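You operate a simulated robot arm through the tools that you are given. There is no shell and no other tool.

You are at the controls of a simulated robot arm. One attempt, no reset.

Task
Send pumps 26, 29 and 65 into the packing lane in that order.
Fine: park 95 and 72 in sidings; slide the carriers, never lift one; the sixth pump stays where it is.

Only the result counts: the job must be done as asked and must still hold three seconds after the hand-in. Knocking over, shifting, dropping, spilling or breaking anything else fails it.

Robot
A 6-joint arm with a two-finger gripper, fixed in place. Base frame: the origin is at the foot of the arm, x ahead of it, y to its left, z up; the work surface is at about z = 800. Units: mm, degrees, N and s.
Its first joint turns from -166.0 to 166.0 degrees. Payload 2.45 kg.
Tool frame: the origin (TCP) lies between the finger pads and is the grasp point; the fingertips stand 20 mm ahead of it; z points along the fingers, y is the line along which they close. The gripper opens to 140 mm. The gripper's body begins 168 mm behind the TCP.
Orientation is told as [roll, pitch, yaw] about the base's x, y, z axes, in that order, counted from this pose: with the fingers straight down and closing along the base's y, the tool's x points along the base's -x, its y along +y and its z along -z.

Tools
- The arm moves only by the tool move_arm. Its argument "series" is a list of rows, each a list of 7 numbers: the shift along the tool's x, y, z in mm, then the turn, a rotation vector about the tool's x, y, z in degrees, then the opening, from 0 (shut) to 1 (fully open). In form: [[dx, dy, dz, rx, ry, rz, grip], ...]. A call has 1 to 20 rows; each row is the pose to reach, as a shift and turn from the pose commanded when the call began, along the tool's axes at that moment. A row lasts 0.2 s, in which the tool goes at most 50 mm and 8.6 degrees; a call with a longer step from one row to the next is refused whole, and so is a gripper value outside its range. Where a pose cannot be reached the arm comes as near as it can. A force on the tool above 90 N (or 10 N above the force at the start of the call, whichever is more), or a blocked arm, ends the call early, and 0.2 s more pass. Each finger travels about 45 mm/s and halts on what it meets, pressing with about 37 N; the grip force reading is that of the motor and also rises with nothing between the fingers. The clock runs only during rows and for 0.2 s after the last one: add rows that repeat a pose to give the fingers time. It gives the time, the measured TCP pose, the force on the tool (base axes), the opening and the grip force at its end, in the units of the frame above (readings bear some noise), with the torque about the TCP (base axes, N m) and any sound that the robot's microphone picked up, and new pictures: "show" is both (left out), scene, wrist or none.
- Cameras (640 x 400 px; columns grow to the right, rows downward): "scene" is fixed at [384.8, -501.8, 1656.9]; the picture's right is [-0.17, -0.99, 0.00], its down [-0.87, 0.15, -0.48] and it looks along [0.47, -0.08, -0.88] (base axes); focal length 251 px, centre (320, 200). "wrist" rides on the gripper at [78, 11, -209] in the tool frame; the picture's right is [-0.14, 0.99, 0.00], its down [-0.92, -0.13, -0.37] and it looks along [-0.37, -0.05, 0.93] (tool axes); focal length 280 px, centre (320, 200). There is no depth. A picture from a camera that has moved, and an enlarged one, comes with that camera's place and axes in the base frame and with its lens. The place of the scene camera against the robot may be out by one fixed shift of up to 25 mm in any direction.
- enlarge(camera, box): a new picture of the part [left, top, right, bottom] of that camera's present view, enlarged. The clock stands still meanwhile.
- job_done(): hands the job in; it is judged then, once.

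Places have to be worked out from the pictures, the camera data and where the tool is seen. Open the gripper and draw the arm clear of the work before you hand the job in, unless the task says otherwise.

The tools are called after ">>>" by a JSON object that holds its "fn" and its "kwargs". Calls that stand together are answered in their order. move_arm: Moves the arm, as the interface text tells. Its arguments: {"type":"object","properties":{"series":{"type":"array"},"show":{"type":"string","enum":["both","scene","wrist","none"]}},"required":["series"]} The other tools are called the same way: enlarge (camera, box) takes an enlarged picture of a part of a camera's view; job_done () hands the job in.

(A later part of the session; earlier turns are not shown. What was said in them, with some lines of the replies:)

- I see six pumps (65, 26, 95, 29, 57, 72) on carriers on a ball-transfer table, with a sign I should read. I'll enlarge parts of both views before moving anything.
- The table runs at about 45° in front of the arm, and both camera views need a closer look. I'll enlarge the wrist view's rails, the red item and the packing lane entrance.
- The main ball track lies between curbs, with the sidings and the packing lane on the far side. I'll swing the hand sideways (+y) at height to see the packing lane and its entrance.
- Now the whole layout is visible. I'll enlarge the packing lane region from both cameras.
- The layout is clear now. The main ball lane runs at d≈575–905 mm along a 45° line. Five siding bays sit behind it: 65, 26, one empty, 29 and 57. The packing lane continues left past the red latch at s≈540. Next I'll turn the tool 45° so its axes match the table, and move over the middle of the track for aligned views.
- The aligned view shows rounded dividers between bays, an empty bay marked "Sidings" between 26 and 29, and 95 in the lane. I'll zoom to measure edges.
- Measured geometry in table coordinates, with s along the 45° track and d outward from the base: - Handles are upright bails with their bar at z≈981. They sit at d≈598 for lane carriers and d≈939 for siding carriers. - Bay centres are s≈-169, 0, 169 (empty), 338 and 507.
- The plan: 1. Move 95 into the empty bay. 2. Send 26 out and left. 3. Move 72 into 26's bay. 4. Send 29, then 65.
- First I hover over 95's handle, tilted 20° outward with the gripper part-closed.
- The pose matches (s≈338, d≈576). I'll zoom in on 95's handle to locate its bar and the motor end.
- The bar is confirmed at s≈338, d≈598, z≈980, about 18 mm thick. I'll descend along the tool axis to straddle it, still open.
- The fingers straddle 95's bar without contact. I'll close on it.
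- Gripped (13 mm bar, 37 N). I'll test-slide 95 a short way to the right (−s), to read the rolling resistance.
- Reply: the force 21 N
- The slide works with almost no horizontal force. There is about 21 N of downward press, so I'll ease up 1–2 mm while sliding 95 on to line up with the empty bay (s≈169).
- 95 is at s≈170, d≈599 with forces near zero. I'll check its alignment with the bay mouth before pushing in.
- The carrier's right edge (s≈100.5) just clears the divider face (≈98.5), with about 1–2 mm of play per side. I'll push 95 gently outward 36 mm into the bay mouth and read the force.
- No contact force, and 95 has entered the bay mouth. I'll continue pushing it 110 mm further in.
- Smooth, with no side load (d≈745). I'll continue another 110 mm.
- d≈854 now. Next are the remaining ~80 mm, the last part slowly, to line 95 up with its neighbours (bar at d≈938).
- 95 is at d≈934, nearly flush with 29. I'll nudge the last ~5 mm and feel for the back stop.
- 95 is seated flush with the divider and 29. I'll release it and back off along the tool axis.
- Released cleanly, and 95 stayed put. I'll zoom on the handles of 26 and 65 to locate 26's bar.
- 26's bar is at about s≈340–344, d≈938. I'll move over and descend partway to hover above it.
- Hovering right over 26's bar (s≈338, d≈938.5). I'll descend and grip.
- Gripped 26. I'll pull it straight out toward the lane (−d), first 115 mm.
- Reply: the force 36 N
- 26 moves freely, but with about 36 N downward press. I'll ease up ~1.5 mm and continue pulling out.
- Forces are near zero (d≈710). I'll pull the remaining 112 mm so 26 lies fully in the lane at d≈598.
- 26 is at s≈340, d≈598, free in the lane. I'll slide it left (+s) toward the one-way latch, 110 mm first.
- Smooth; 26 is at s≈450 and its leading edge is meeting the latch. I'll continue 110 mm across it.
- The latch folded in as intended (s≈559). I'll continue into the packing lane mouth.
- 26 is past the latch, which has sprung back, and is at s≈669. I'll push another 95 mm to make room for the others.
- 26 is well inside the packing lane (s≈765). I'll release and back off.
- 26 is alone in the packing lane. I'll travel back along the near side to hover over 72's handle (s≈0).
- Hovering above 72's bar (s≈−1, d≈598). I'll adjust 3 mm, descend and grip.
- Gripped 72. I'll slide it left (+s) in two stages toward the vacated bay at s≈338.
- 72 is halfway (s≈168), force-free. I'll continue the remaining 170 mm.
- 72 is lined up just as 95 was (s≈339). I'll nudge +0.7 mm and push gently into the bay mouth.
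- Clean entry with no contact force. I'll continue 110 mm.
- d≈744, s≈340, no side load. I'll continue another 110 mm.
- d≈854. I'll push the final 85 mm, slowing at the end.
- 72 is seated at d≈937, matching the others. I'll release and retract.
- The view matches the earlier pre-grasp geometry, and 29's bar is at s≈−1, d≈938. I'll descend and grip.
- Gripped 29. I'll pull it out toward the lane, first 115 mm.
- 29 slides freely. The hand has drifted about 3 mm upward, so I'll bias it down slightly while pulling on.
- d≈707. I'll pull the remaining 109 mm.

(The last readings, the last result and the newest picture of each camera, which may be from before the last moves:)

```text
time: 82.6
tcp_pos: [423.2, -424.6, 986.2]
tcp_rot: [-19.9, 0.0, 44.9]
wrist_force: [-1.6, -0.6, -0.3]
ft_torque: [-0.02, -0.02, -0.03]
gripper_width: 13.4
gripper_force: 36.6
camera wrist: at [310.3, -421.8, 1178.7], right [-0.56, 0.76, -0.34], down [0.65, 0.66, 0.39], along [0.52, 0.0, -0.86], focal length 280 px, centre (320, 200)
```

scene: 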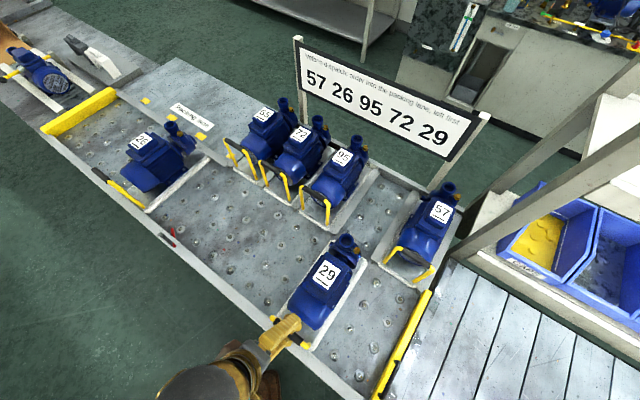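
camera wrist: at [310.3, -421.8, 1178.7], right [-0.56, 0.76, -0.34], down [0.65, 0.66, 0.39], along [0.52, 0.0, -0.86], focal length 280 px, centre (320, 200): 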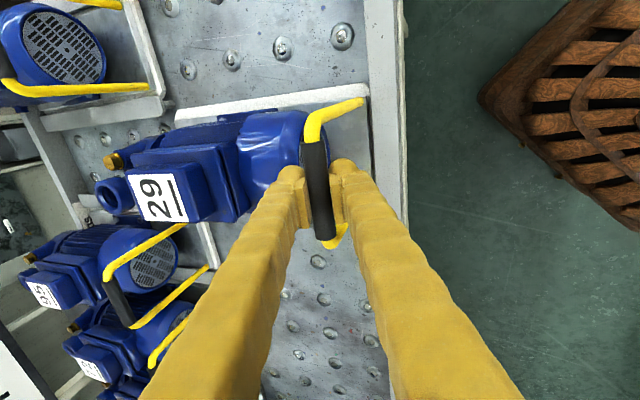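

29 is in the lane at s≈−1, d≈599. I'll slide it left (+s), correcting 1 mm toward d≈598.

>>> {"fn": "move_arm", "kwargs": {"series": [[-3, 0.5, 0, 0, 0, 0, 0], [-9, 1, 0, 0, 0, 0, 0], [-20, 1, 0, 0, 0, 0, 0], [-33, 1, 0, 0, 0, 0, 0], [-46, 1, 0, 0, 0, 0, 0], [-60, 1, 0, 0, 0, 0, 0], [-74, 1, 0, 0, 0, 0, 0], [-88, 1, 0, 0, 0, 0, 0], [-102, 1, 0, 0, 0, 0, 0], [-116, 1, 0, 0, 0, 0, 0], [-130, 1, 0, 0, 0, 0, 0], [-144, 1, 0, 0, 0, 0, 0], [-158, 1, 0, 0, 0, 0, 0], [-172, 1, 0, 0, 0, 0, 0], [-186, 1, 0, 0, 0, 0, 0], [-200, 1, 0, 0, 0, 0, 0], [-211, 1, 0, 0, 0, 0, 0], [-217, 1, 0, 0, 0, 0, 0], [-220, 1, 0, 0, 0, 0, 0]], "show": "wrist"}}

```text
time: 86.6
tcp_pos: [577.6, -268.7, 986.8]
tcp_rot: [-20.0, 0.0, 45.0]
wrist_force: [0.6, -0.4, -0.5]
ft_torque: [-0.04, -0.02, -0.23]
gripper_width: 13.5
gripper_force: 37.3
camera wrist: at [465.6, -265.5, 1179.0], right [-0.56, 0.76, -0.34], down [0.65, 0.66, 0.39], along [0.52, 0.0, -0.86], focal length 280 px, centre (320, 200)
```

wrist: 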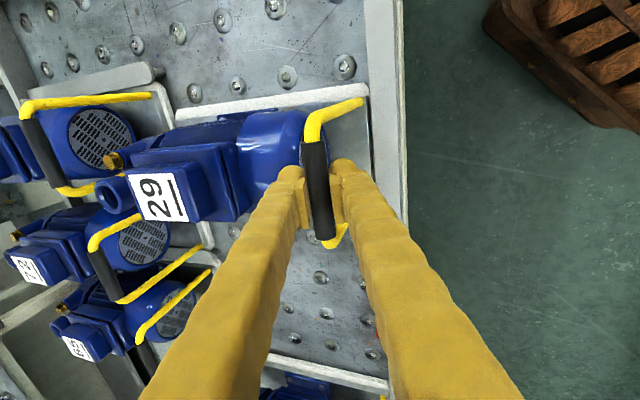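

s≈220, force-free. I'll continue another 220 mm.

>>> {"fn": "move_arm", "kwargs": {"series": [[-3, 0.5, 0, 0, 0, 0, 0], [-9, 0.5, 0, 0, 0, 0, 0], [-20, 0.5, 0, 0, 0, 0, 0], [-33, 0.5, 0, 0, 0, 0, 0], [-46, 0.5, 0, 0, 0, 0, 0], [-60, 0.5, 0, 0, 0, 0, 0], [-74, 0.5, 0, 0, 0, 0, 0], [-88, 0.5, 0, 0, 0, 0, 0], [-102, 0.5, 0, 0, 0, 0, 0], [-116, 0.5, 0, 0, 0, 0, 0], [-130, 0.5, 0, 0, 0, 0, 0], [-144, 0.5, 0, 0, 0, 0, 0], [-158, 0.5, 0, 0, 0, 0, 0], [-172, 0.5, 0, 0, 0, 0, 0], [-186, 0.5, 0, 0, 0, 0, 0], [-200, 0.5, 0, 0, 0, 0, 0], [-211, 0.5, 0, 0, 0, 0, 0], [-217, 0.5, 0, 0, 0, 0, 0], [-220, 0.5, 0, 0, 0, 0, 0]], "show": "wrist"}}

```text
time: 90.6
tcp_pos: [732.1, -112.7, 985.9]
tcp_rot: [-20.0, 0.0, 45.0]
wrist_force: [-0.2, -0.6, -0.5]
ft_torque: [-0.19, 0.22, -0.26]
gripper_width: 13.5
gripper_force: 37.0
camera wrist: at [618.8, -109.5, 1179.0], right [-0.56, 0.76, -0.34], down [0.65, 0.66, 0.39], along [0.52, 0.0, -0.86], focal length 280 px, centre (320, 200)
```

wrist: 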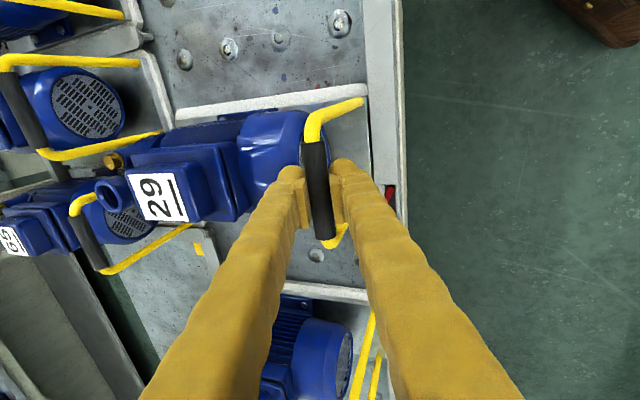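

s≈438, at the latch, and 26's edge is seen at s≈694. I'll continue 150 mm across the latch, stopping short of contact.

>>> {"fn": "move_arm", "kwargs": {"series": [[-3, -0.5, 0, 0, 0, 0, 0], [-9, -0.5, 0, 0, 0, 0, 0], [-18, -0.5, 0, 0, 0, 0, 0], [-28, -0.5, 0, 0, 0, 0, 0], [-38, -0.5, 0, 0, 0, 0, 0], [-48, -0.5, 0, 0, 0, 0, 0], [-58, -0.5, 0, 0, 0, 0, 0], [-68, -0.5, 0, 0, 0, 0, 0], [-78, -0.5, 0, 0, 0, 0, 0], [-88, -0.5, 0, 0, 0, 0, 0], [-98, -0.5, 0, 0, 0, 0, 0], [-108, -0.5, 0, 0, 0, 0, 0], [-118, -0.5, 0, 0, 0, 0, 0], [-128, -0.5, 0, 0, 0, 0, 0], [-138, -0.5, 0, 0, 0, 0, 0], [-146, -0.5, 0, 0, 0, 0, 0], [-150, -0.5, 0, 0, 0, 0, 0]]}}

```text
time: 94.2
tcp_pos: [836.4, -5.5, 986.8]
tcp_rot: [-20.0, 0.0, 45.0]
wrist_force: [0.0, -0.7, 4.1]
ft_torque: [0.05, -0.07, -0.18]
gripper_width: 13.6
gripper_force: 36.8
camera wrist: at [725.6, -3.2, 1179.0], right [-0.56, 0.76, -0.34], down [0.65, 0.66, 0.39], along [0.52, 0.0, -0.86], focal length 280 px, centre (320, 200)
```

scene: 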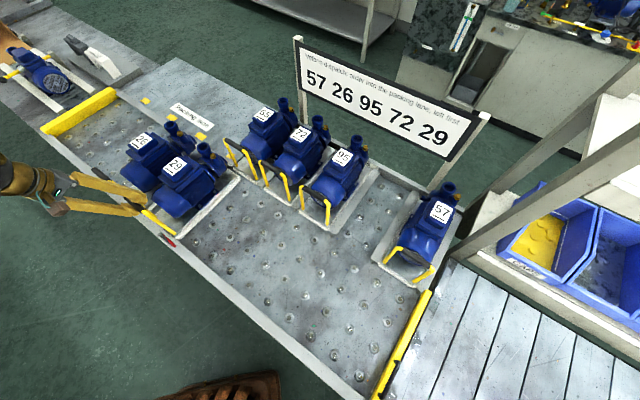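
wrist: 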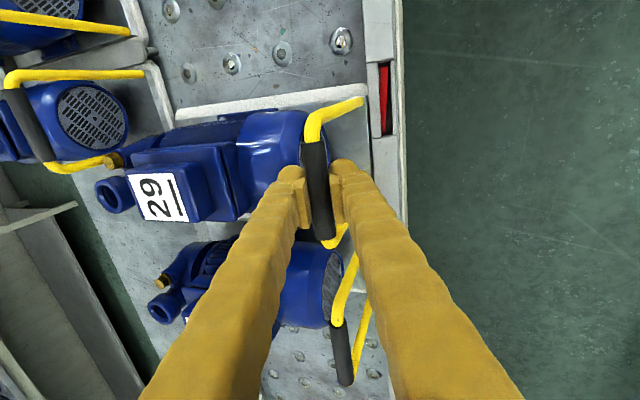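

29 is at s≈589, just behind 26. I'll approach gently to contact (~s 625) and begin pushing both along.

>>> {"fn": "move_arm", "kwargs": {"series": [[-3, -0.7, 0, 0, 0, 0, 0], [-9, -0.7, 0, 0, 0, 0, 0], [-16, -0.7, 0, 0, 0, 0, 0], [-22, -0.7, 0, 0, 0, 0, 0], [-26, -0.7, 0, 0, 0, 0, 0], [-30, -0.7, 0, 0, 0, 0, 0], [-34, -0.7, 0, 0, 0, 0, 0], [-38, -0.7, 0, 0, 0, 0, 0], [-42, -0.7, 0, 0, 0, 0, 0], [-47, -0.7, 0, 0, 0, 0, 0], [-53, -0.7, 0, 0, 0, 0, 0], [-60, -0.7, 0, 0, 0, 0, 0], [-67, -0.7, 0, 0, 0, 0, 0], [-74, -0.7, 0, 0, 0, 0, 0], [-80, -0.7, 0, 0, 0, 0, 0], [-84, -0.7, 0, 0, 0, 0, 0]]}}

```text
time: 97.6
tcp_pos: [898.6, 51.7, 987.0]
tcp_rot: [-19.9, 0.0, 45.1]
wrist_force: [0.9, -0.8, 0.7]
ft_torque: [0.07, -0.03, -0.13]
gripper_width: 13.4
gripper_force: 37.1
camera wrist: at [785.3, 54.4, 1179.9], right [-0.56, 0.76, -0.34], down [0.65, 0.66, 0.39], along [0.52, 0.0, -0.86], focal length 280 px, centre (320, 200)
```

scene: 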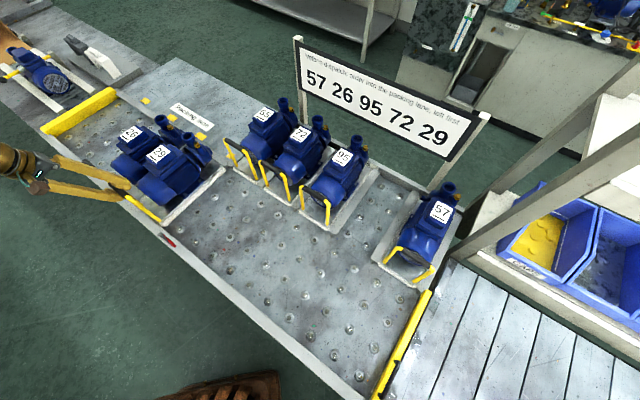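
wrist: 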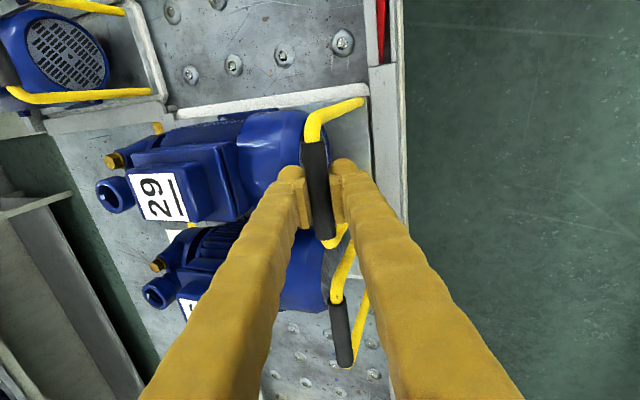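

Both move together (29 at s≈672, 26 ahead). I'll continue 93 mm so 29 reaches s≈765.

>>> {"fn": "move_arm", "kwargs": {"series": [[-3, 0, 0, 0, 0, 0, 0], [-8, 0, 0, 0, 0, 0, 0], [-15, 0, 0, 0, 0, 0, 0], [-23, 0, 0, 0, 0, 0, 0], [-31, 0, 0, 0, 0, 0, 0], [-39, 0, 0, 0, 0, 0, 0], [-47, 0, 0, 0, 0, 0, 0], [-55, 0, 0, 0, 0, 0, 0], [-63, 0, 0, 0, 0, 0, 0], [-71, 0, 0, 0, 0, 0, 0], [-79, 0, 0, 0, 0, 0, 0], [-86, 0, 0, 0, 0, 0, 0], [-90, 0, 0, 0, 0, 0, 0], [-93, 0, 0, 0, 0, 0, 0]]}}

```text
time: 100.6
tcp_pos: [964.0, 116.6, 986.8]
tcp_rot: [-20.0, 0.1, 44.9]
wrist_force: [-17.5, 17.4, 2.0]
ft_torque: [-0.23, 0.33, -0.12]
gripper_width: 13.3
gripper_force: 37.2
camera wrist: at [851.2, 120.4, 1179.0], right [-0.56, 0.76, -0.34], down [0.65, 0.66, 0.39], along [0.52, 0.0, -0.86], focal length 280 px, centre (320, 200)
```

scene: 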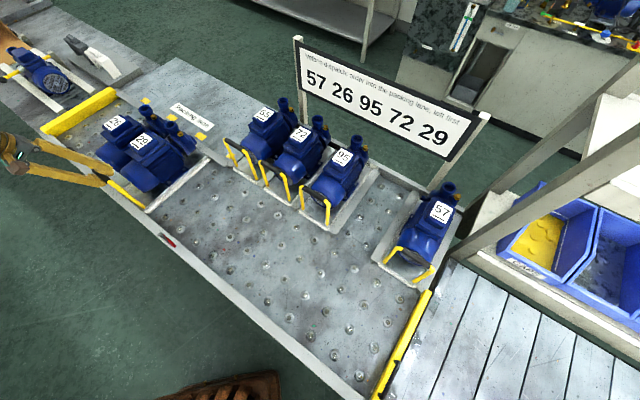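
wrist: 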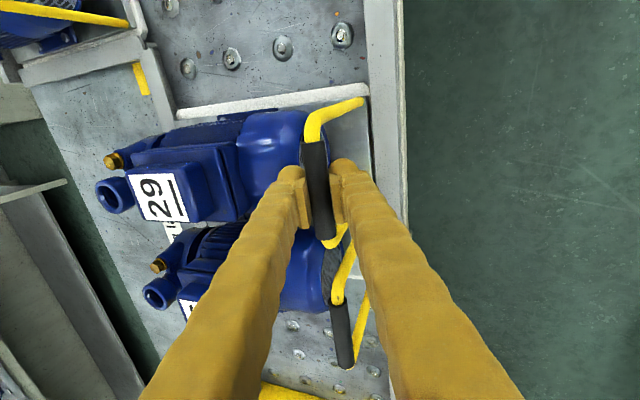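

29 is in place (s≈765) but pressing 25 N against the far curb. I'll ease back 2 mm toward me, then release and retract.

>>> {"fn": "move_arm", "kwargs": {"series": [[0, 1.0, -0.35, 0, 0, 0, 0], [0, 1.9, -0.7, 0, 0, 0, 0], [0, 1.9, -0.7, 0, 0, 0, 0]], "show": "none"}}

```text
time: 101.4
tcp_pos: [962.1, 117.8, 986.6]
tcp_rot: [-20.1, 0.1, 45.0]
wrist_force: [1.2, -1.3, 4.8]
ft_torque: [-0.02, -0.02, -0.06]
gripper_width: 13.3
gripper_force: 36.9
```

Side load is gone. Releasing and retracting.

>>> {"fn": "move_arm", "kwargs": {"series": [[0, 0, 0, 0, 0, 0, 0.2], [0, 0, 0, 0, 0, 0, 0.43], [0, 0, 0, 0, 0, 0, 0.43], [0, 0, -15, 0, 0, 0, 0.43], [0, 0, -40, 0, 0, 0, 0.43], [0, 0, -80, 0, 0, 0, 0.43], [0, 0, -120, 0, 0, 0, 0.43]]}}

```text
time: 103.0
tcp_pos: [933.4, 150.2, 1096.9]
tcp_rot: [-19.9, 0.0, 45.0]
wrist_force: [0.8, -0.7, -0.4]
ft_torque: [-0.03, 0.0, -0.02]
gripper_width: 60.3
gripper_force: 0.0
camera wrist: at [821.3, 153.4, 1289.3], right [-0.56, 0.76, -0.34], down [0.65, 0.66, 0.39], along [0.52, 0.0, -0.86], focal length 280 px, centre (320, 200)
```

scene: 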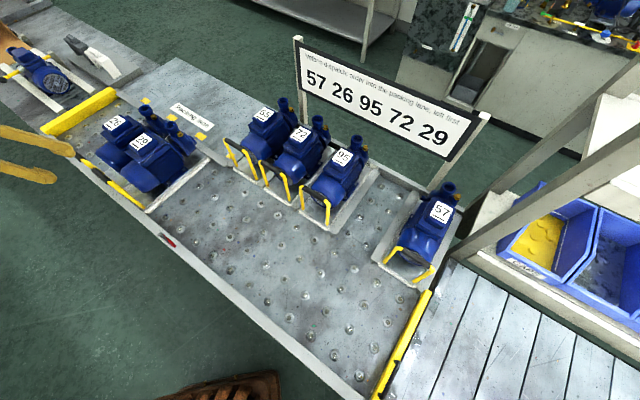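
wrist: 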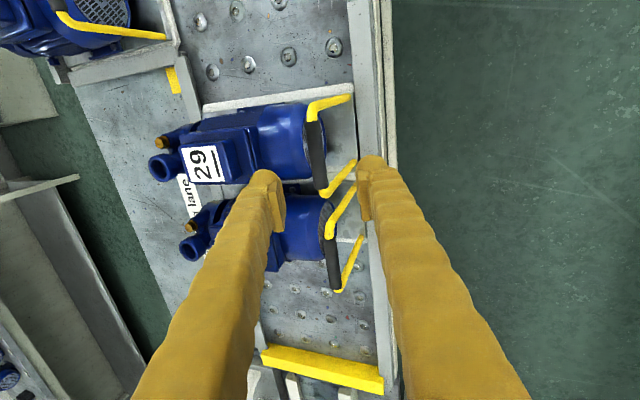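

26 and 29 are in the packing lane, in order. I'll check the latch, which seems to look different, and 65's handle before the next move.

>>> {"fn": "enlarge", "kwargs": {"camera": "scene", "box": [100, 180, 260, 290]}}

>>> {"fn": "enlarge", "kwargs": {"camera": "scene", "box": [200, 80, 360, 230]}}

```text
3.64 times, centred on (180, 235) of scene
camera zoom: at [384.8, -501.8, 1656.9], right [-0.17, -0.99, 0.0], down [-0.87, 0.15, -0.48], along [0.47, -0.08, -0.88], focal length 912 px, centre (829, 73)
```

zoom: 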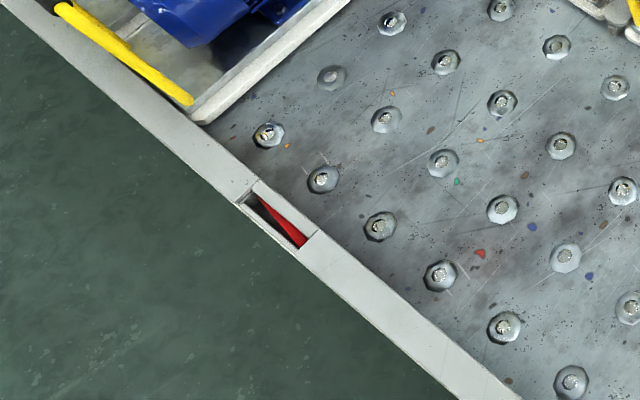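

```text
2.67 times, centred on (280, 155) of scene
camera zoom: at [384.8, -501.8, 1656.9], right [-0.17, -0.99, 0.0], down [-0.87, 0.15, -0.48], along [0.47, -0.08, -0.88], focal length 669 px, centre (427, 320)
```

zoom: 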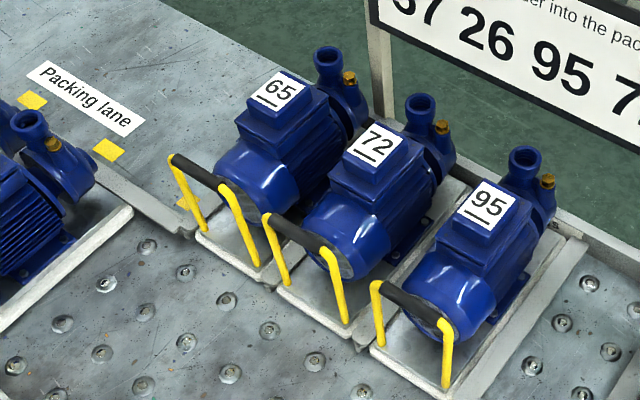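

65's bar is about 1066 mm from the base, so more tilt is needed. I'll move alongside to s≈507, tilt the tool to 35° outward, then extend over 65's handle, staying high.

>>> {"fn": "move_arm", "kwargs": {"series": [[43, 0, 0, 2.5, 0, 0, 0.43], [86, 0, 0, 5, 0, 0, 0.43], [129, 0, 0, 7.5, 0, 0, 0.43], [172, 0, 0, 10, 0, 0, 0.43], [215, 0, 0, 12.5, 0, 0, 0.43], [258, 0, 0, 15, 0, 0, 0.43], [258, -39, 14, 15, 0, 0, 0.43], [258, -78, 28, 15, 0, 0, 0.43], [258, -118, 43, 15, 0, 0, 0.43], [258, -157, 57, 15, 0, 0, 0.43], [258, -197, 72, 15, 0, 0, 0.43], [258, -236, 86, 15, 0, 0, 0.43], [258, -276, 100, 15, 0, 0, 0.43], [258, -315, 115, 15, 0, 0, 0.43], [258, -315, 115, 15, 0, 0, 0.43]]}}

```text
time: 106.2
tcp_pos: [987.9, -274.6, 1100.0]
tcp_rot: [-35.1, -0.1, 44.9]
wrist_force: [1.1, 0.3, 0.3]
ft_torque: [-0.03, -0.01, -0.02]
gripper_width: 60.1
gripper_force: 0.1
camera wrist: at [843.2, -237.5, 1264.5], right [-0.48, 0.67, -0.57], down [0.58, 0.73, 0.38], along [0.66, -0.15, -0.73], focal length 280 px, centre (320, 200)
```

scene: 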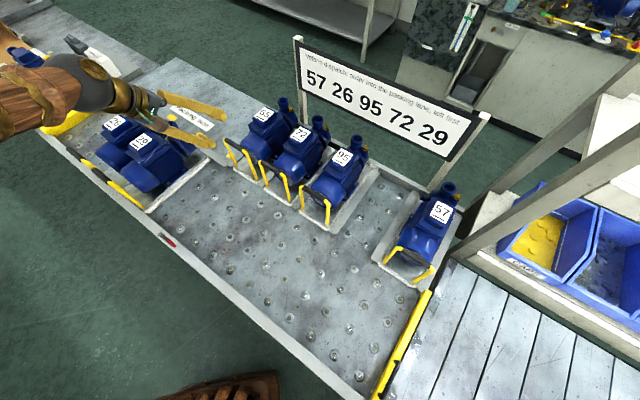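
wrist: 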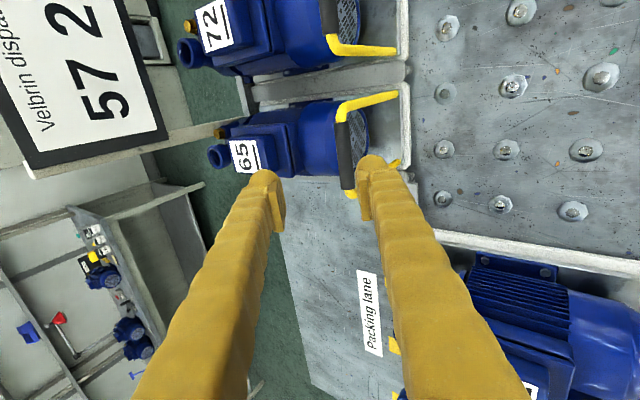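

The pose was reached (s≈505, d≈893, tilt 35°). I'll refine 65's bar position.

>>> {"fn": "enlarge", "kwargs": {"camera": "wrist", "box": [280, 60, 440, 220]}}

```text
2.50 times, centred on (360, 140) of wrist
camera zoom: at [843.2, -237.5, 1264.5], right [-0.48, 0.67, -0.57], down [0.58, 0.73, 0.38], along [0.66, -0.15, -0.73], focal length 701 px, centre (220, 350)
```

zoom: 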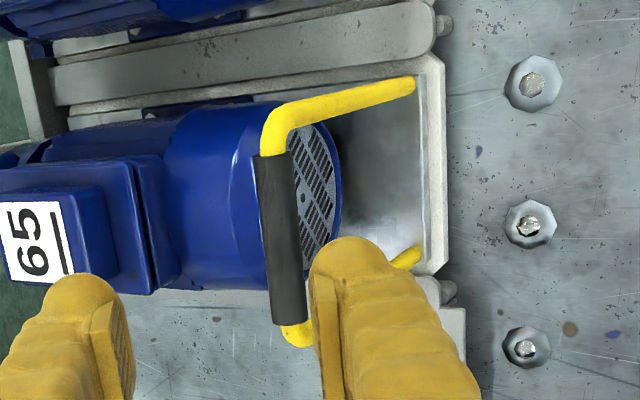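

65's bar is at s≈507.5, d≈939. I'll descend along the tilted axis and straddle it, still open.

>>> {"fn": "move_arm", "kwargs": {"series": [[-1, 14, 25, 0, 0, 0, 0.43], [-2, 28.5, 50, 0, 0, 0, 0.43], [-2, 28.5, 75, 0, 0, 0, 0.43], [-2, 28.5, 98, 0, 0, 0, 0.43], [-2, 28.5, 112, 0, 0, 0, 0.43], [-2, 28.5, 120, 0, 0, 0, 0.43], [-2, 28.5, 120, 0, 0, 0, 0.43]]}}

```text
time: 107.8
tcp_pos: [1022.7, -303.3, 984.6]
tcp_rot: [-35.0, 0.0, 44.9]
wrist_force: [-0.1, -0.3, 0.0]
ft_torque: [-0.01, 0.03, 0.0]
gripper_width: 60.1
gripper_force: 0.1
camera wrist: at [876.7, -267.0, 1148.9], right [-0.48, 0.67, -0.57], down [0.58, 0.73, 0.38], along [0.66, -0.15, -0.73], focal length 280 px, centre (320, 200)
```

scene: 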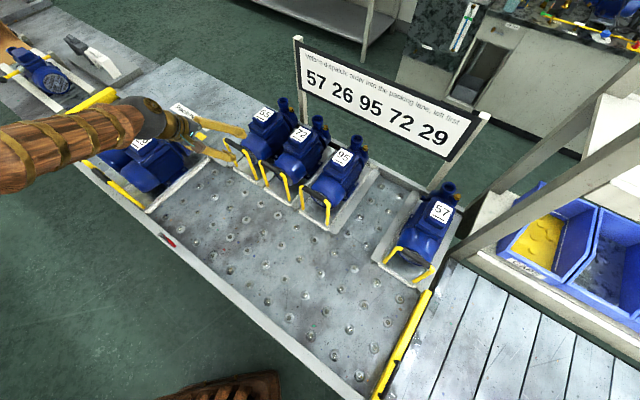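
wrist: 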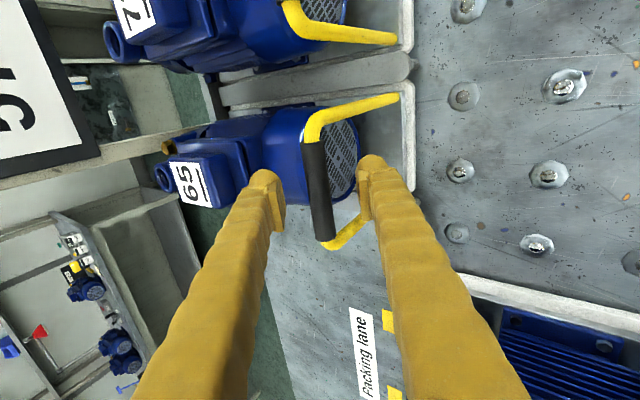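

The fingers straddle 65's bar (s≈509, d≈938, z≈984). Closing.

>>> {"fn": "move_arm", "kwargs": {"series": [[1, 0, 0, 0, 0, 0, 0.2], [1, 0, 0, 0, 0, 0, 0], [1, 0, 0, 0, 0, 0, 0], [1, 0, 0, 0, 0, 0, 0], [1, 0, 0, 0, 0, 0, 0]], "show": "wrist"}}

```text
time: 109.0
tcp_pos: [1022.1, -303.4, 985.0]
tcp_rot: [-35.0, 0.0, 45.0]
wrist_force: [1.3, -0.9, 1.5]
ft_torque: [-0.03, -0.01, 0.0]
gripper_width: 13.5
gripper_force: 37.4
camera wrist: at [875.6, -267.5, 1149.5], right [-0.48, 0.67, -0.57], down [0.58, 0.73, 0.38], along [0.66, -0.15, -0.73], focal length 280 px, centre (320, 200)
```

wrist: 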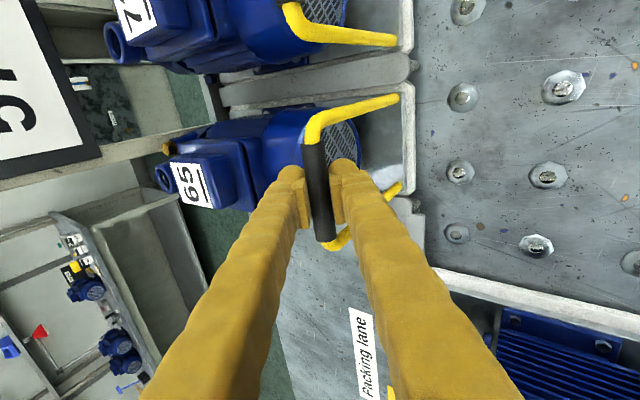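

Gripped 65. I'll pull it straight out, first 115 mm.

>>> {"fn": "move_arm", "kwargs": {"series": [[0, 2.5, -1.7, 0, 0, 0, 0], [0, 7.4, -5.2, 0, 0, 0, 0], [0, 16.4, -11.5, 0, 0, 0, 0], [0, 26.2, -18.4, 0, 0, 0, 0], [0, 36, -25.2, 0, 0, 0, 0], [0, 45.9, -32.1, 0, 0, 0, 0], [0, 55.7, -39, 0, 0, 0, 0], [0, 65.5, -45.9, 0, 0, 0, 0], [0, 75.4, -52.8, 0, 0, 0, 0], [0, 85.2, -59.7, 0, 0, 0, 0], [0, 91.8, -64.2, 0, 0, 0, 0], [0, 94.2, -66, 0, 0, 0, 0]]}}

```text
time: 111.6
tcp_pos: [939.1, -222.3, 984.4]
tcp_rot: [-35.2, 0.0, 45.1]
wrist_force: [1.3, 0.0, 29.4]
ft_torque: [0.01, -0.03, -0.03]
gripper_width: 13.5
gripper_force: 36.6
camera wrist: at [793.6, -185.7, 1149.3], right [-0.48, 0.67, -0.57], down [0.57, 0.73, 0.38], along [0.67, -0.15, -0.73], focal length 280 px, centre (320, 200)
```

scene: 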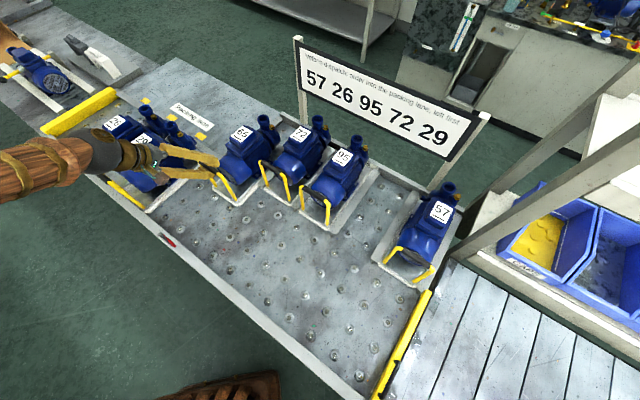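
wrist: 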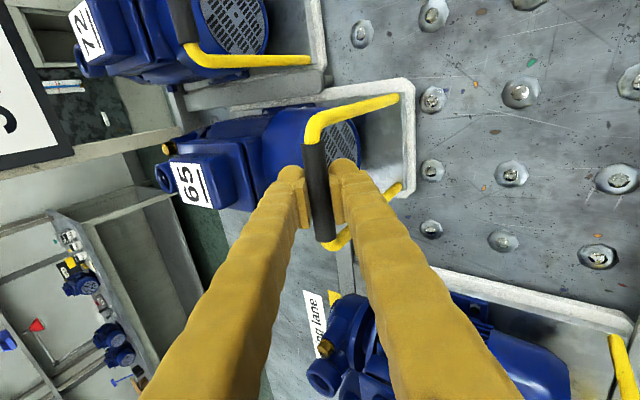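

65 moves freely with ~29 N down-press. I'll ease up 1.2 mm and continue.

>>> {"fn": "move_arm", "kwargs": {"series": [[0, -0.7, -1.0, 0, 0, 0, 0], [0, 1.8, -2.7, 0, 0, 0, 0], [0, 6.7, -6.2, 0, 0, 0, 0], [0, 15.7, -12.5, 0, 0, 0, 0], [0, 25.5, -19.4, 0, 0, 0, 0], [0, 35.3, -26.2, 0, 0, 0, 0], [0, 45.2, -33.1, 0, 0, 0, 0], [0, 55, -40, 0, 0, 0, 0], [0, 64.8, -46.9, 0, 0, 0, 0], [0, 74.7, -53.8, 0, 0, 0, 0], [0, 84.5, -60.7, 0, 0, 0, 0], [0, 89.5, -64.2, 0, 0, 0, 0], [0, 91, -65.3, 0, 0, 0, 0]], "show": "wrist"}}

```text
time: 114.4
tcp_pos: [860.5, -143.5, 985.4]
tcp_rot: [-34.9, 0.2, 45.0]
wrist_force: [-0.1, -0.3, 0.8]
ft_torque: [-0.09, 0.29, -0.2]
gripper_width: 13.3
gripper_force: 36.9
camera wrist: at [714.1, -106.5, 1150.2], right [-0.48, 0.67, -0.57], down [0.58, 0.73, 0.37], along [0.66, -0.15, -0.73], focal length 280 px, centre (320, 200)
```

wrist: 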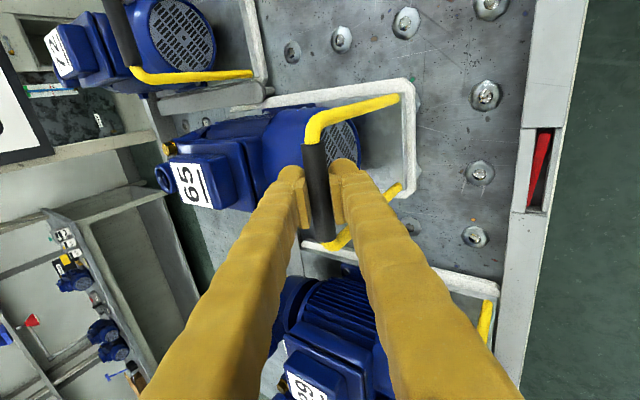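

d≈709 and the latch stays folded in its slot. I'll pull the remaining 111 mm, slowing at the end.

>>> {"fn": "move_arm", "kwargs": {"series": [[0, 2.5, -1.7, 0, 0, 0, 0], [0, 7.4, -5.2, 0, 0, 0, 0], [0, 16.4, -11.5, 0, 0, 0, 0], [0, 26.2, -18.4, 0, 0, 0, 0], [0, 36, -25.2, 0, 0, 0, 0], [0, 45.9, -32.1, 0, 0, 0, 0], [0, 55.7, -39, 0, 0, 0, 0], [0, 65.5, -45.9, 0, 0, 0, 0], [0, 75.4, -52.8, 0, 0, 0, 0], [0, 82, -57.5, 0, 0, 0, 0], [0, 87, -61, 0, 0, 0, 0], [0, 90, -63, 0, 0, 0, 0], [0, 90.9, -63.7, 0, 0, 0, 0]]}}

```text
time: 117.2
tcp_pos: [784.0, -64.8, 986.4]
tcp_rot: [-35.0, -0.1, 45.0]
wrist_force: [0.0, -0.5, -0.2]
ft_torque: [0.01, -0.06, -0.01]
gripper_width: 13.5
gripper_force: 36.7
camera wrist: at [636.9, -28.0, 1150.9], right [-0.48, 0.67, -0.57], down [0.58, 0.73, 0.38], along [0.66, -0.15, -0.73], focal length 280 px, centre (320, 200)
```

scene: 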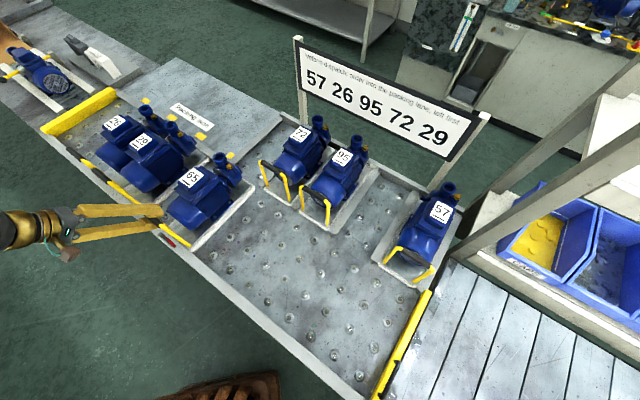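
wrist: 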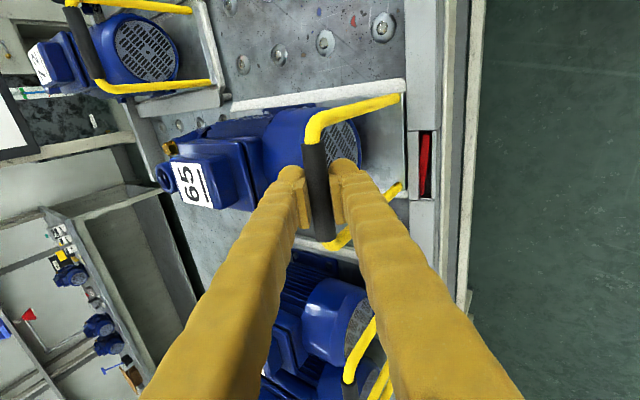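

65 is in the lane (s≈509, d≈599). I'll slide left 75 mm while trimming d to ≈597.7.

>>> {"fn": "move_arm", "kwargs": {"series": [[-3, 0.5, -0.4, 0, 0, 0, 0], [-8, 1.1, -0.8, 0, 0, 0, 0], [-15, 1.1, -0.8, 0, 0, 0, 0], [-24, 1.1, -0.8, 0, 0, 0, 0], [-33, 1.1, -0.8, 0, 0, 0, 0], [-42, 1.1, -0.8, 0, 0, 0, 0], [-51, 1.1, -0.8, 0, 0, 0, 0], [-60, 1.1, -0.8, 0, 0, 0, 0], [-67, 1.1, -0.8, 0, 0, 0, 0], [-72, 1.1, -0.8, 0, 0, 0, 0], [-75, 1.1, -0.8, 0, 0, 0, 0]]}}

```text
time: 119.6
tcp_pos: [835.2, -10.4, 984.3]
tcp_rot: [-35.0, 0.0, 45.0]
wrist_force: [1.6, -1.0, 0.1]
ft_torque: [0.23, -0.24, -0.02]
gripper_width: 13.5
gripper_force: 37.2
camera wrist: at [689.2, 26.9, 1150.0], right [-0.48, 0.67, -0.57], down [0.58, 0.73, 0.38], along [0.66, -0.15, -0.73], focal length 280 px, centre (320, 200)
```

scene: 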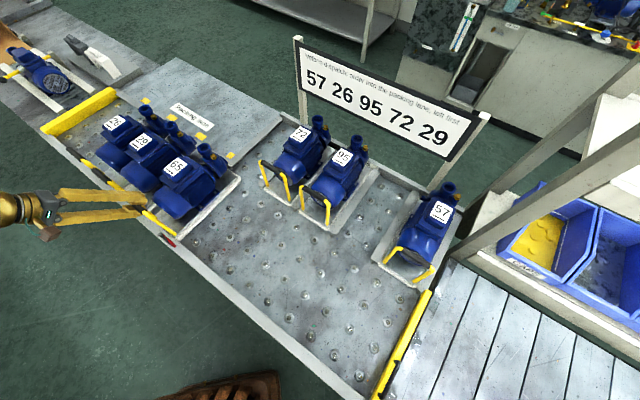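
wrist: 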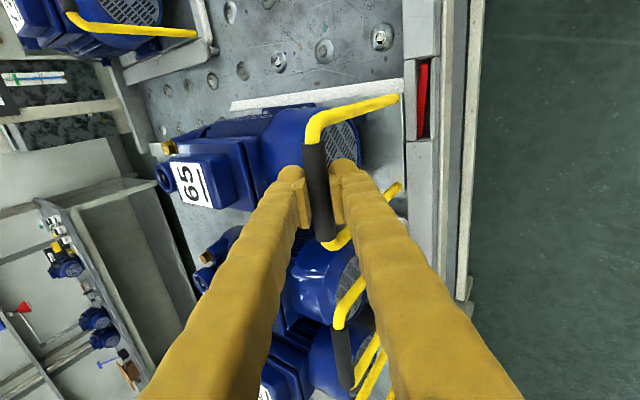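

65 is at s≈584, d≈597. I'll approach contact with 29 slowly and push the train.

>>> {"fn": "move_arm", "kwargs": {"series": [[-3, 0, 0, 0, 0, 0, 0], [-9, 0, 0, 0, 0, 0, 0], [-16, 0, 0, 0, 0, 0, 0], [-23, 0, 0, 0, 0, 0, 0], [-28, 0, 0, 0, 0, 0, 0], [-32, 0, 0, 0, 0, 0, 0], [-36, 0, 0, 0, 0, 0, 0], [-40, 0, 0, 0, 0, 0, 0], [-44, 0, 0, 0, 0, 0, 0], [-48, 0, 0, 0, 0, 0, 0], [-53, 0, 0, 0, 0, 0, 0], [-59, 0, 0, 0, 0, 0, 0], [-66, 0, 0, 0, 0, 0, 0], [-73, 0, 0, 0, 0, 0, 0], [-80, 0, 0, 0, 0, 0, 0], [-84, 0, 0, 0, 0, 0, 0]]}}

```text
time: 123.0
tcp_pos: [893.6, 50.5, 986.5]
tcp_rot: [-35.1, 0.0, 45.0]
wrist_force: [-1.3, -3.1, -0.7]
ft_torque: [0.29, -0.35, -0.48]
gripper_width: 13.6
gripper_force: 37.2
camera wrist: at [748.2, 86.2, 1150.2], right [-0.48, 0.67, -0.57], down [0.58, 0.73, 0.38], along [0.66, -0.15, -0.73], focal length 280 px, centre (320, 200)
```

scene: 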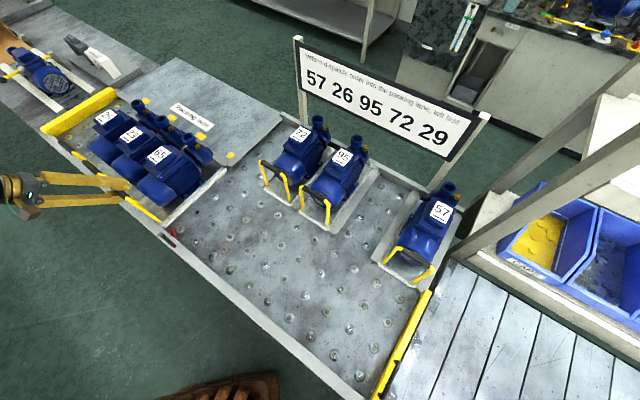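
wrist: 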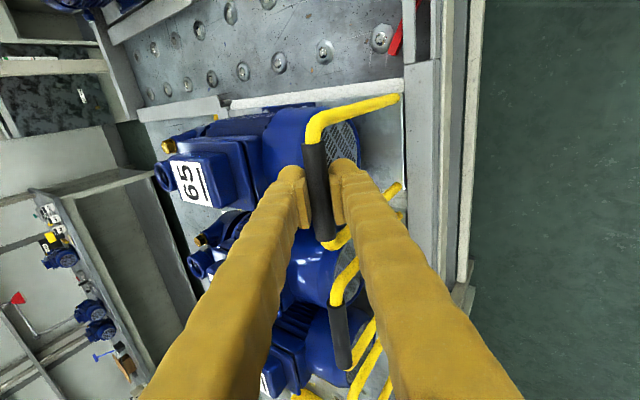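

The train is moving: 65 at s≈668 and past the latch, with low forces. I'll push another 85 mm so 65 is clearly inside the lane.

>>> {"fn": "move_arm", "kwargs": {"series": [[-3, 0, 0, 0, 0, 0, 0], [-8, 0, 0, 0, 0, 0, 0], [-15, 0, 0, 0, 0, 0, 0], [-22, 0, 0, 0, 0, 0, 0], [-30, 0, 0, 0, 0, 0, 0], [-38, 0, 0, 0, 0, 0, 0], [-46, 0, 0, 0, 0, 0, 0], [-54, 0, 0, 0, 0, 0, 0], [-62, 0, 0, 0, 0, 0, 0], [-70, 0, 0, 0, 0, 0, 0], [-77, 0, 0, 0, 0, 0, 0], [-82, 0, 0, 0, 0, 0, 0], [-85, 0, 0, 0, 0, 0, 0], [-85, 0, 0, 0, 0, 0, 0]]}}

```text
time: 126.0
tcp_pos: [953.4, 108.4, 986.3]
tcp_rot: [-35.0, 0.0, 45.1]
wrist_force: [-1.7, -1.6, 1.1]
ft_torque: [0.33, -0.3, -0.63]
gripper_width: 13.6
gripper_force: 37.1
camera wrist: at [807.9, 145.2, 1150.6], right [-0.48, 0.67, -0.57], down [0.58, 0.73, 0.37], along [0.66, -0.15, -0.73], focal length 280 px, centre (320, 200)
```

scene: 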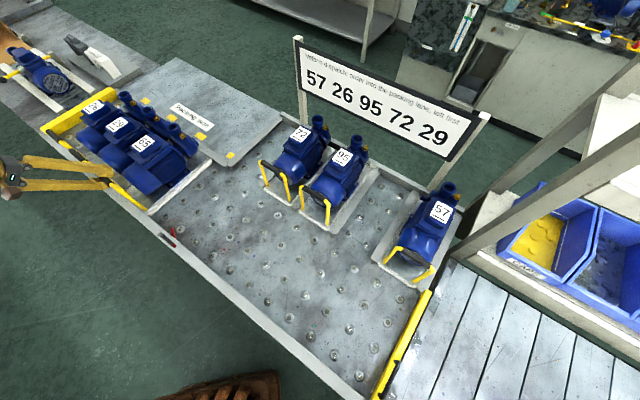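
wrist: 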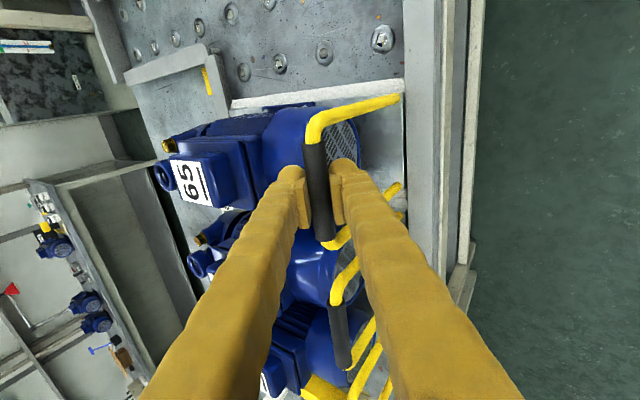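

All three are in the packing lane in order 26–29–65, with 65 at s≈752 and its edge well past the entry mark. I'll release and retract.

>>> {"fn": "move_arm", "kwargs": {"series": [[0, 0, 0, 0, 0, 0, 0], [0, 0, 0, 0, 0, 0, 0.2], [0, 0, 0, 0, 0, 0, 0.43], [0, 0, 0, 0, 0, 0, 0.43], [0, 0, -15, 0, 0, 0, 0.43], [0, 0, -40, 0, 0, 0, 0.43], [0, 0, -80, 0, 0, 0, 0.43], [0, 0, -120, 0, 0, 0, 0.43], [0, 0, -160, 0, 0, 0, 0.43], [40, 0, -170, 0, 0, 0, 0.43], [85, 0, -170, 0, 0, 0, 0.43], [130, 0, -170, 0, 0, 0, 0.43], [130, 0, -170, 0, 0, 0, 0.43]]}}

>>> {"fn": "enlarge", "kwargs": {"camera": "scene", "box": [20, 60, 260, 260]}}

>>> {"fn": "enlarge", "kwargs": {"camera": "scene", "box": [240, 90, 480, 300]}}

```text
time: 128.8
tcp_pos: [794.1, 87.4, 1127.1]
tcp_rot: [-35.1, 0.0, 45.0]
wrist_force: [-1.3, 0.2, -0.1]
ft_torque: [0.02, 0.03, 0.03]
gripper_width: 60.1
gripper_force: 0.1
camera wrist: at [648.2, 123.6, 1291.0], right [-0.48, 0.67, -0.57], down [0.58, 0.73, 0.38], along [0.66, -0.15, -0.73], focal length 280 px, centre (320, 200)
```

scene: 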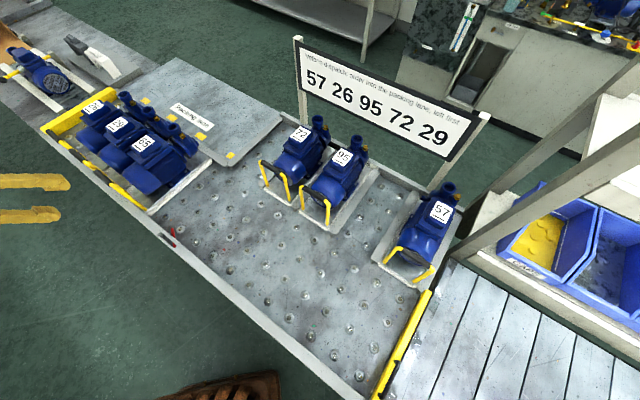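
wrist: 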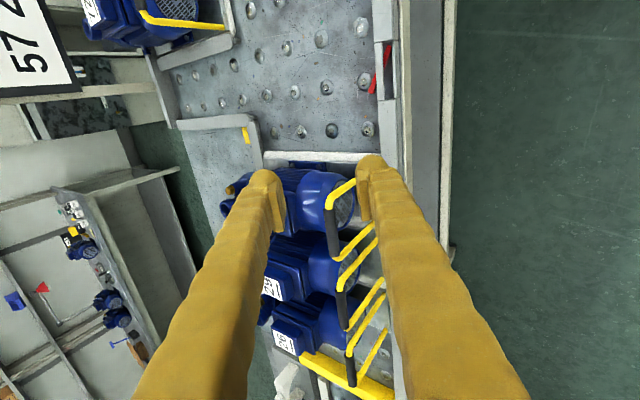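

```text
2.00 times, centred on (140, 160) of scene
camera zoom: at [384.8, -501.8, 1656.9], right [-0.17, -0.99, 0.0], down [-0.87, 0.15, -0.48], along [0.47, -0.08, -0.88], focal length 502 px, centre (680, 280)
```

zoom: 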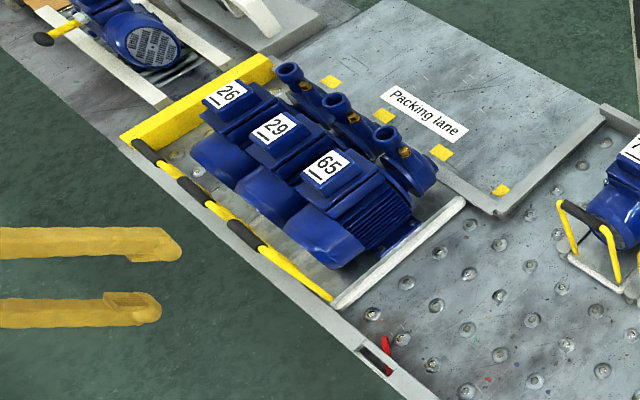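

```text
1.90 times, centred on (360, 195) of scene
camera zoom: at [384.8, -501.8, 1656.9], right [-0.17, -0.99, 0.0], down [-0.87, 0.15, -0.48], along [0.47, -0.08, -0.88], focal length 478 px, centre (244, 210)
```

zoom: 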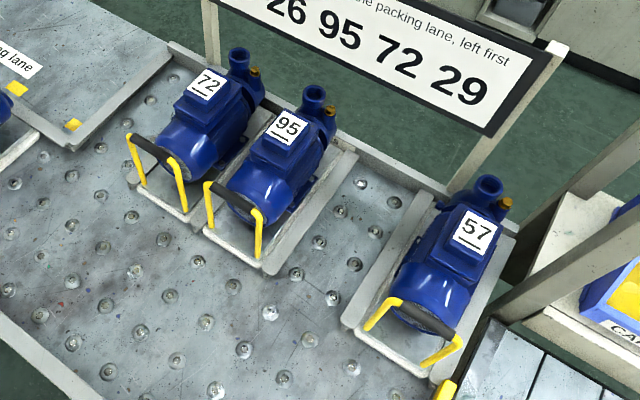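

Order 26–29–65 is in the lane with the latch sprung shut behind it. 72 and 95 are in sidings and 57 is untouched. I'll open the gripper fully and draw further clear.

>>> {"fn": "move_arm", "kwargs": {"series": [[20, 0, -40, 0, 0, 0, 0.6], [50, 0, -70, 0, 0, 0, 0.8], [90, 0, -80, 0, 0, 0, 1], [130, 0, -80, 0, 0, 0, 1], [130, 0, -80, 0, 0, 0, 1], [130, 0, -80, 0, 0, 0, 1], [130, 0, -80, 0, 0, 0, 1]]}}

```text
time: 130.4
tcp_pos: [666.4, 28.2, 1190.0]
tcp_rot: [-35.0, 0.0, 45.0]
wrist_force: [0.0, 0.3, 0.4]
ft_torque: [0.01, -0.02, 0.01]
gripper_width: 139.7
gripper_force: 0.1
camera wrist: at [520.0, 63.8, 1354.1], right [-0.48, 0.67, -0.57], down [0.58, 0.73, 0.38], along [0.66, -0.15, -0.73], focal length 280 px, centre (320, 200)
```

scene: 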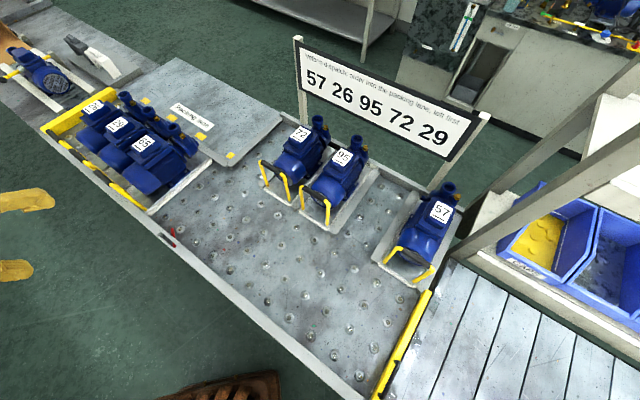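
wrist: 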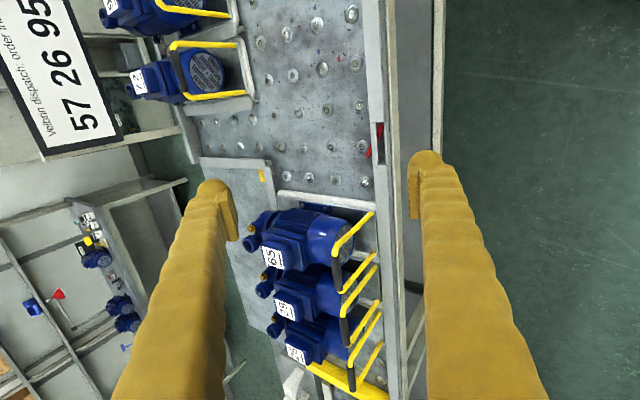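

Everything is at rest. 26, 29 and 65 are in the packing lane in order, 95 and 72 are parked in sidings, 57 hasn't moved, and the arm is clear with the gripper open. Handing in.

>>> {"fn": "job_done", "kwargs": {}}

```text
The job is handed in.
```

Pumps 26, 29 and 65 are in the packing lane in that order, with 26 deepest and 65 nearest the entry. I've handed the job in.

- **Parked pumps:** 95 is in the siding that was empty at the start, and 72 is in the one 26 left.
- **Sixth pump:** 57 stayed where it was.
- **Handling:** I slid every carrier by its handle and lifted none. While going in, 29 pressed briefly against the lane's far curb at about 25 N. I eased it back before letting go.
- **Latch:** the red one-way latch at the lane entrance is out again behind 65.
- **Sign:** the board above the sidings shows a different order (57 26 95 72 29). I followed your order, not the board's.

The arm is clear of the work with the gripper fully open, and nothing was moving in the last pictures before the hand-in.
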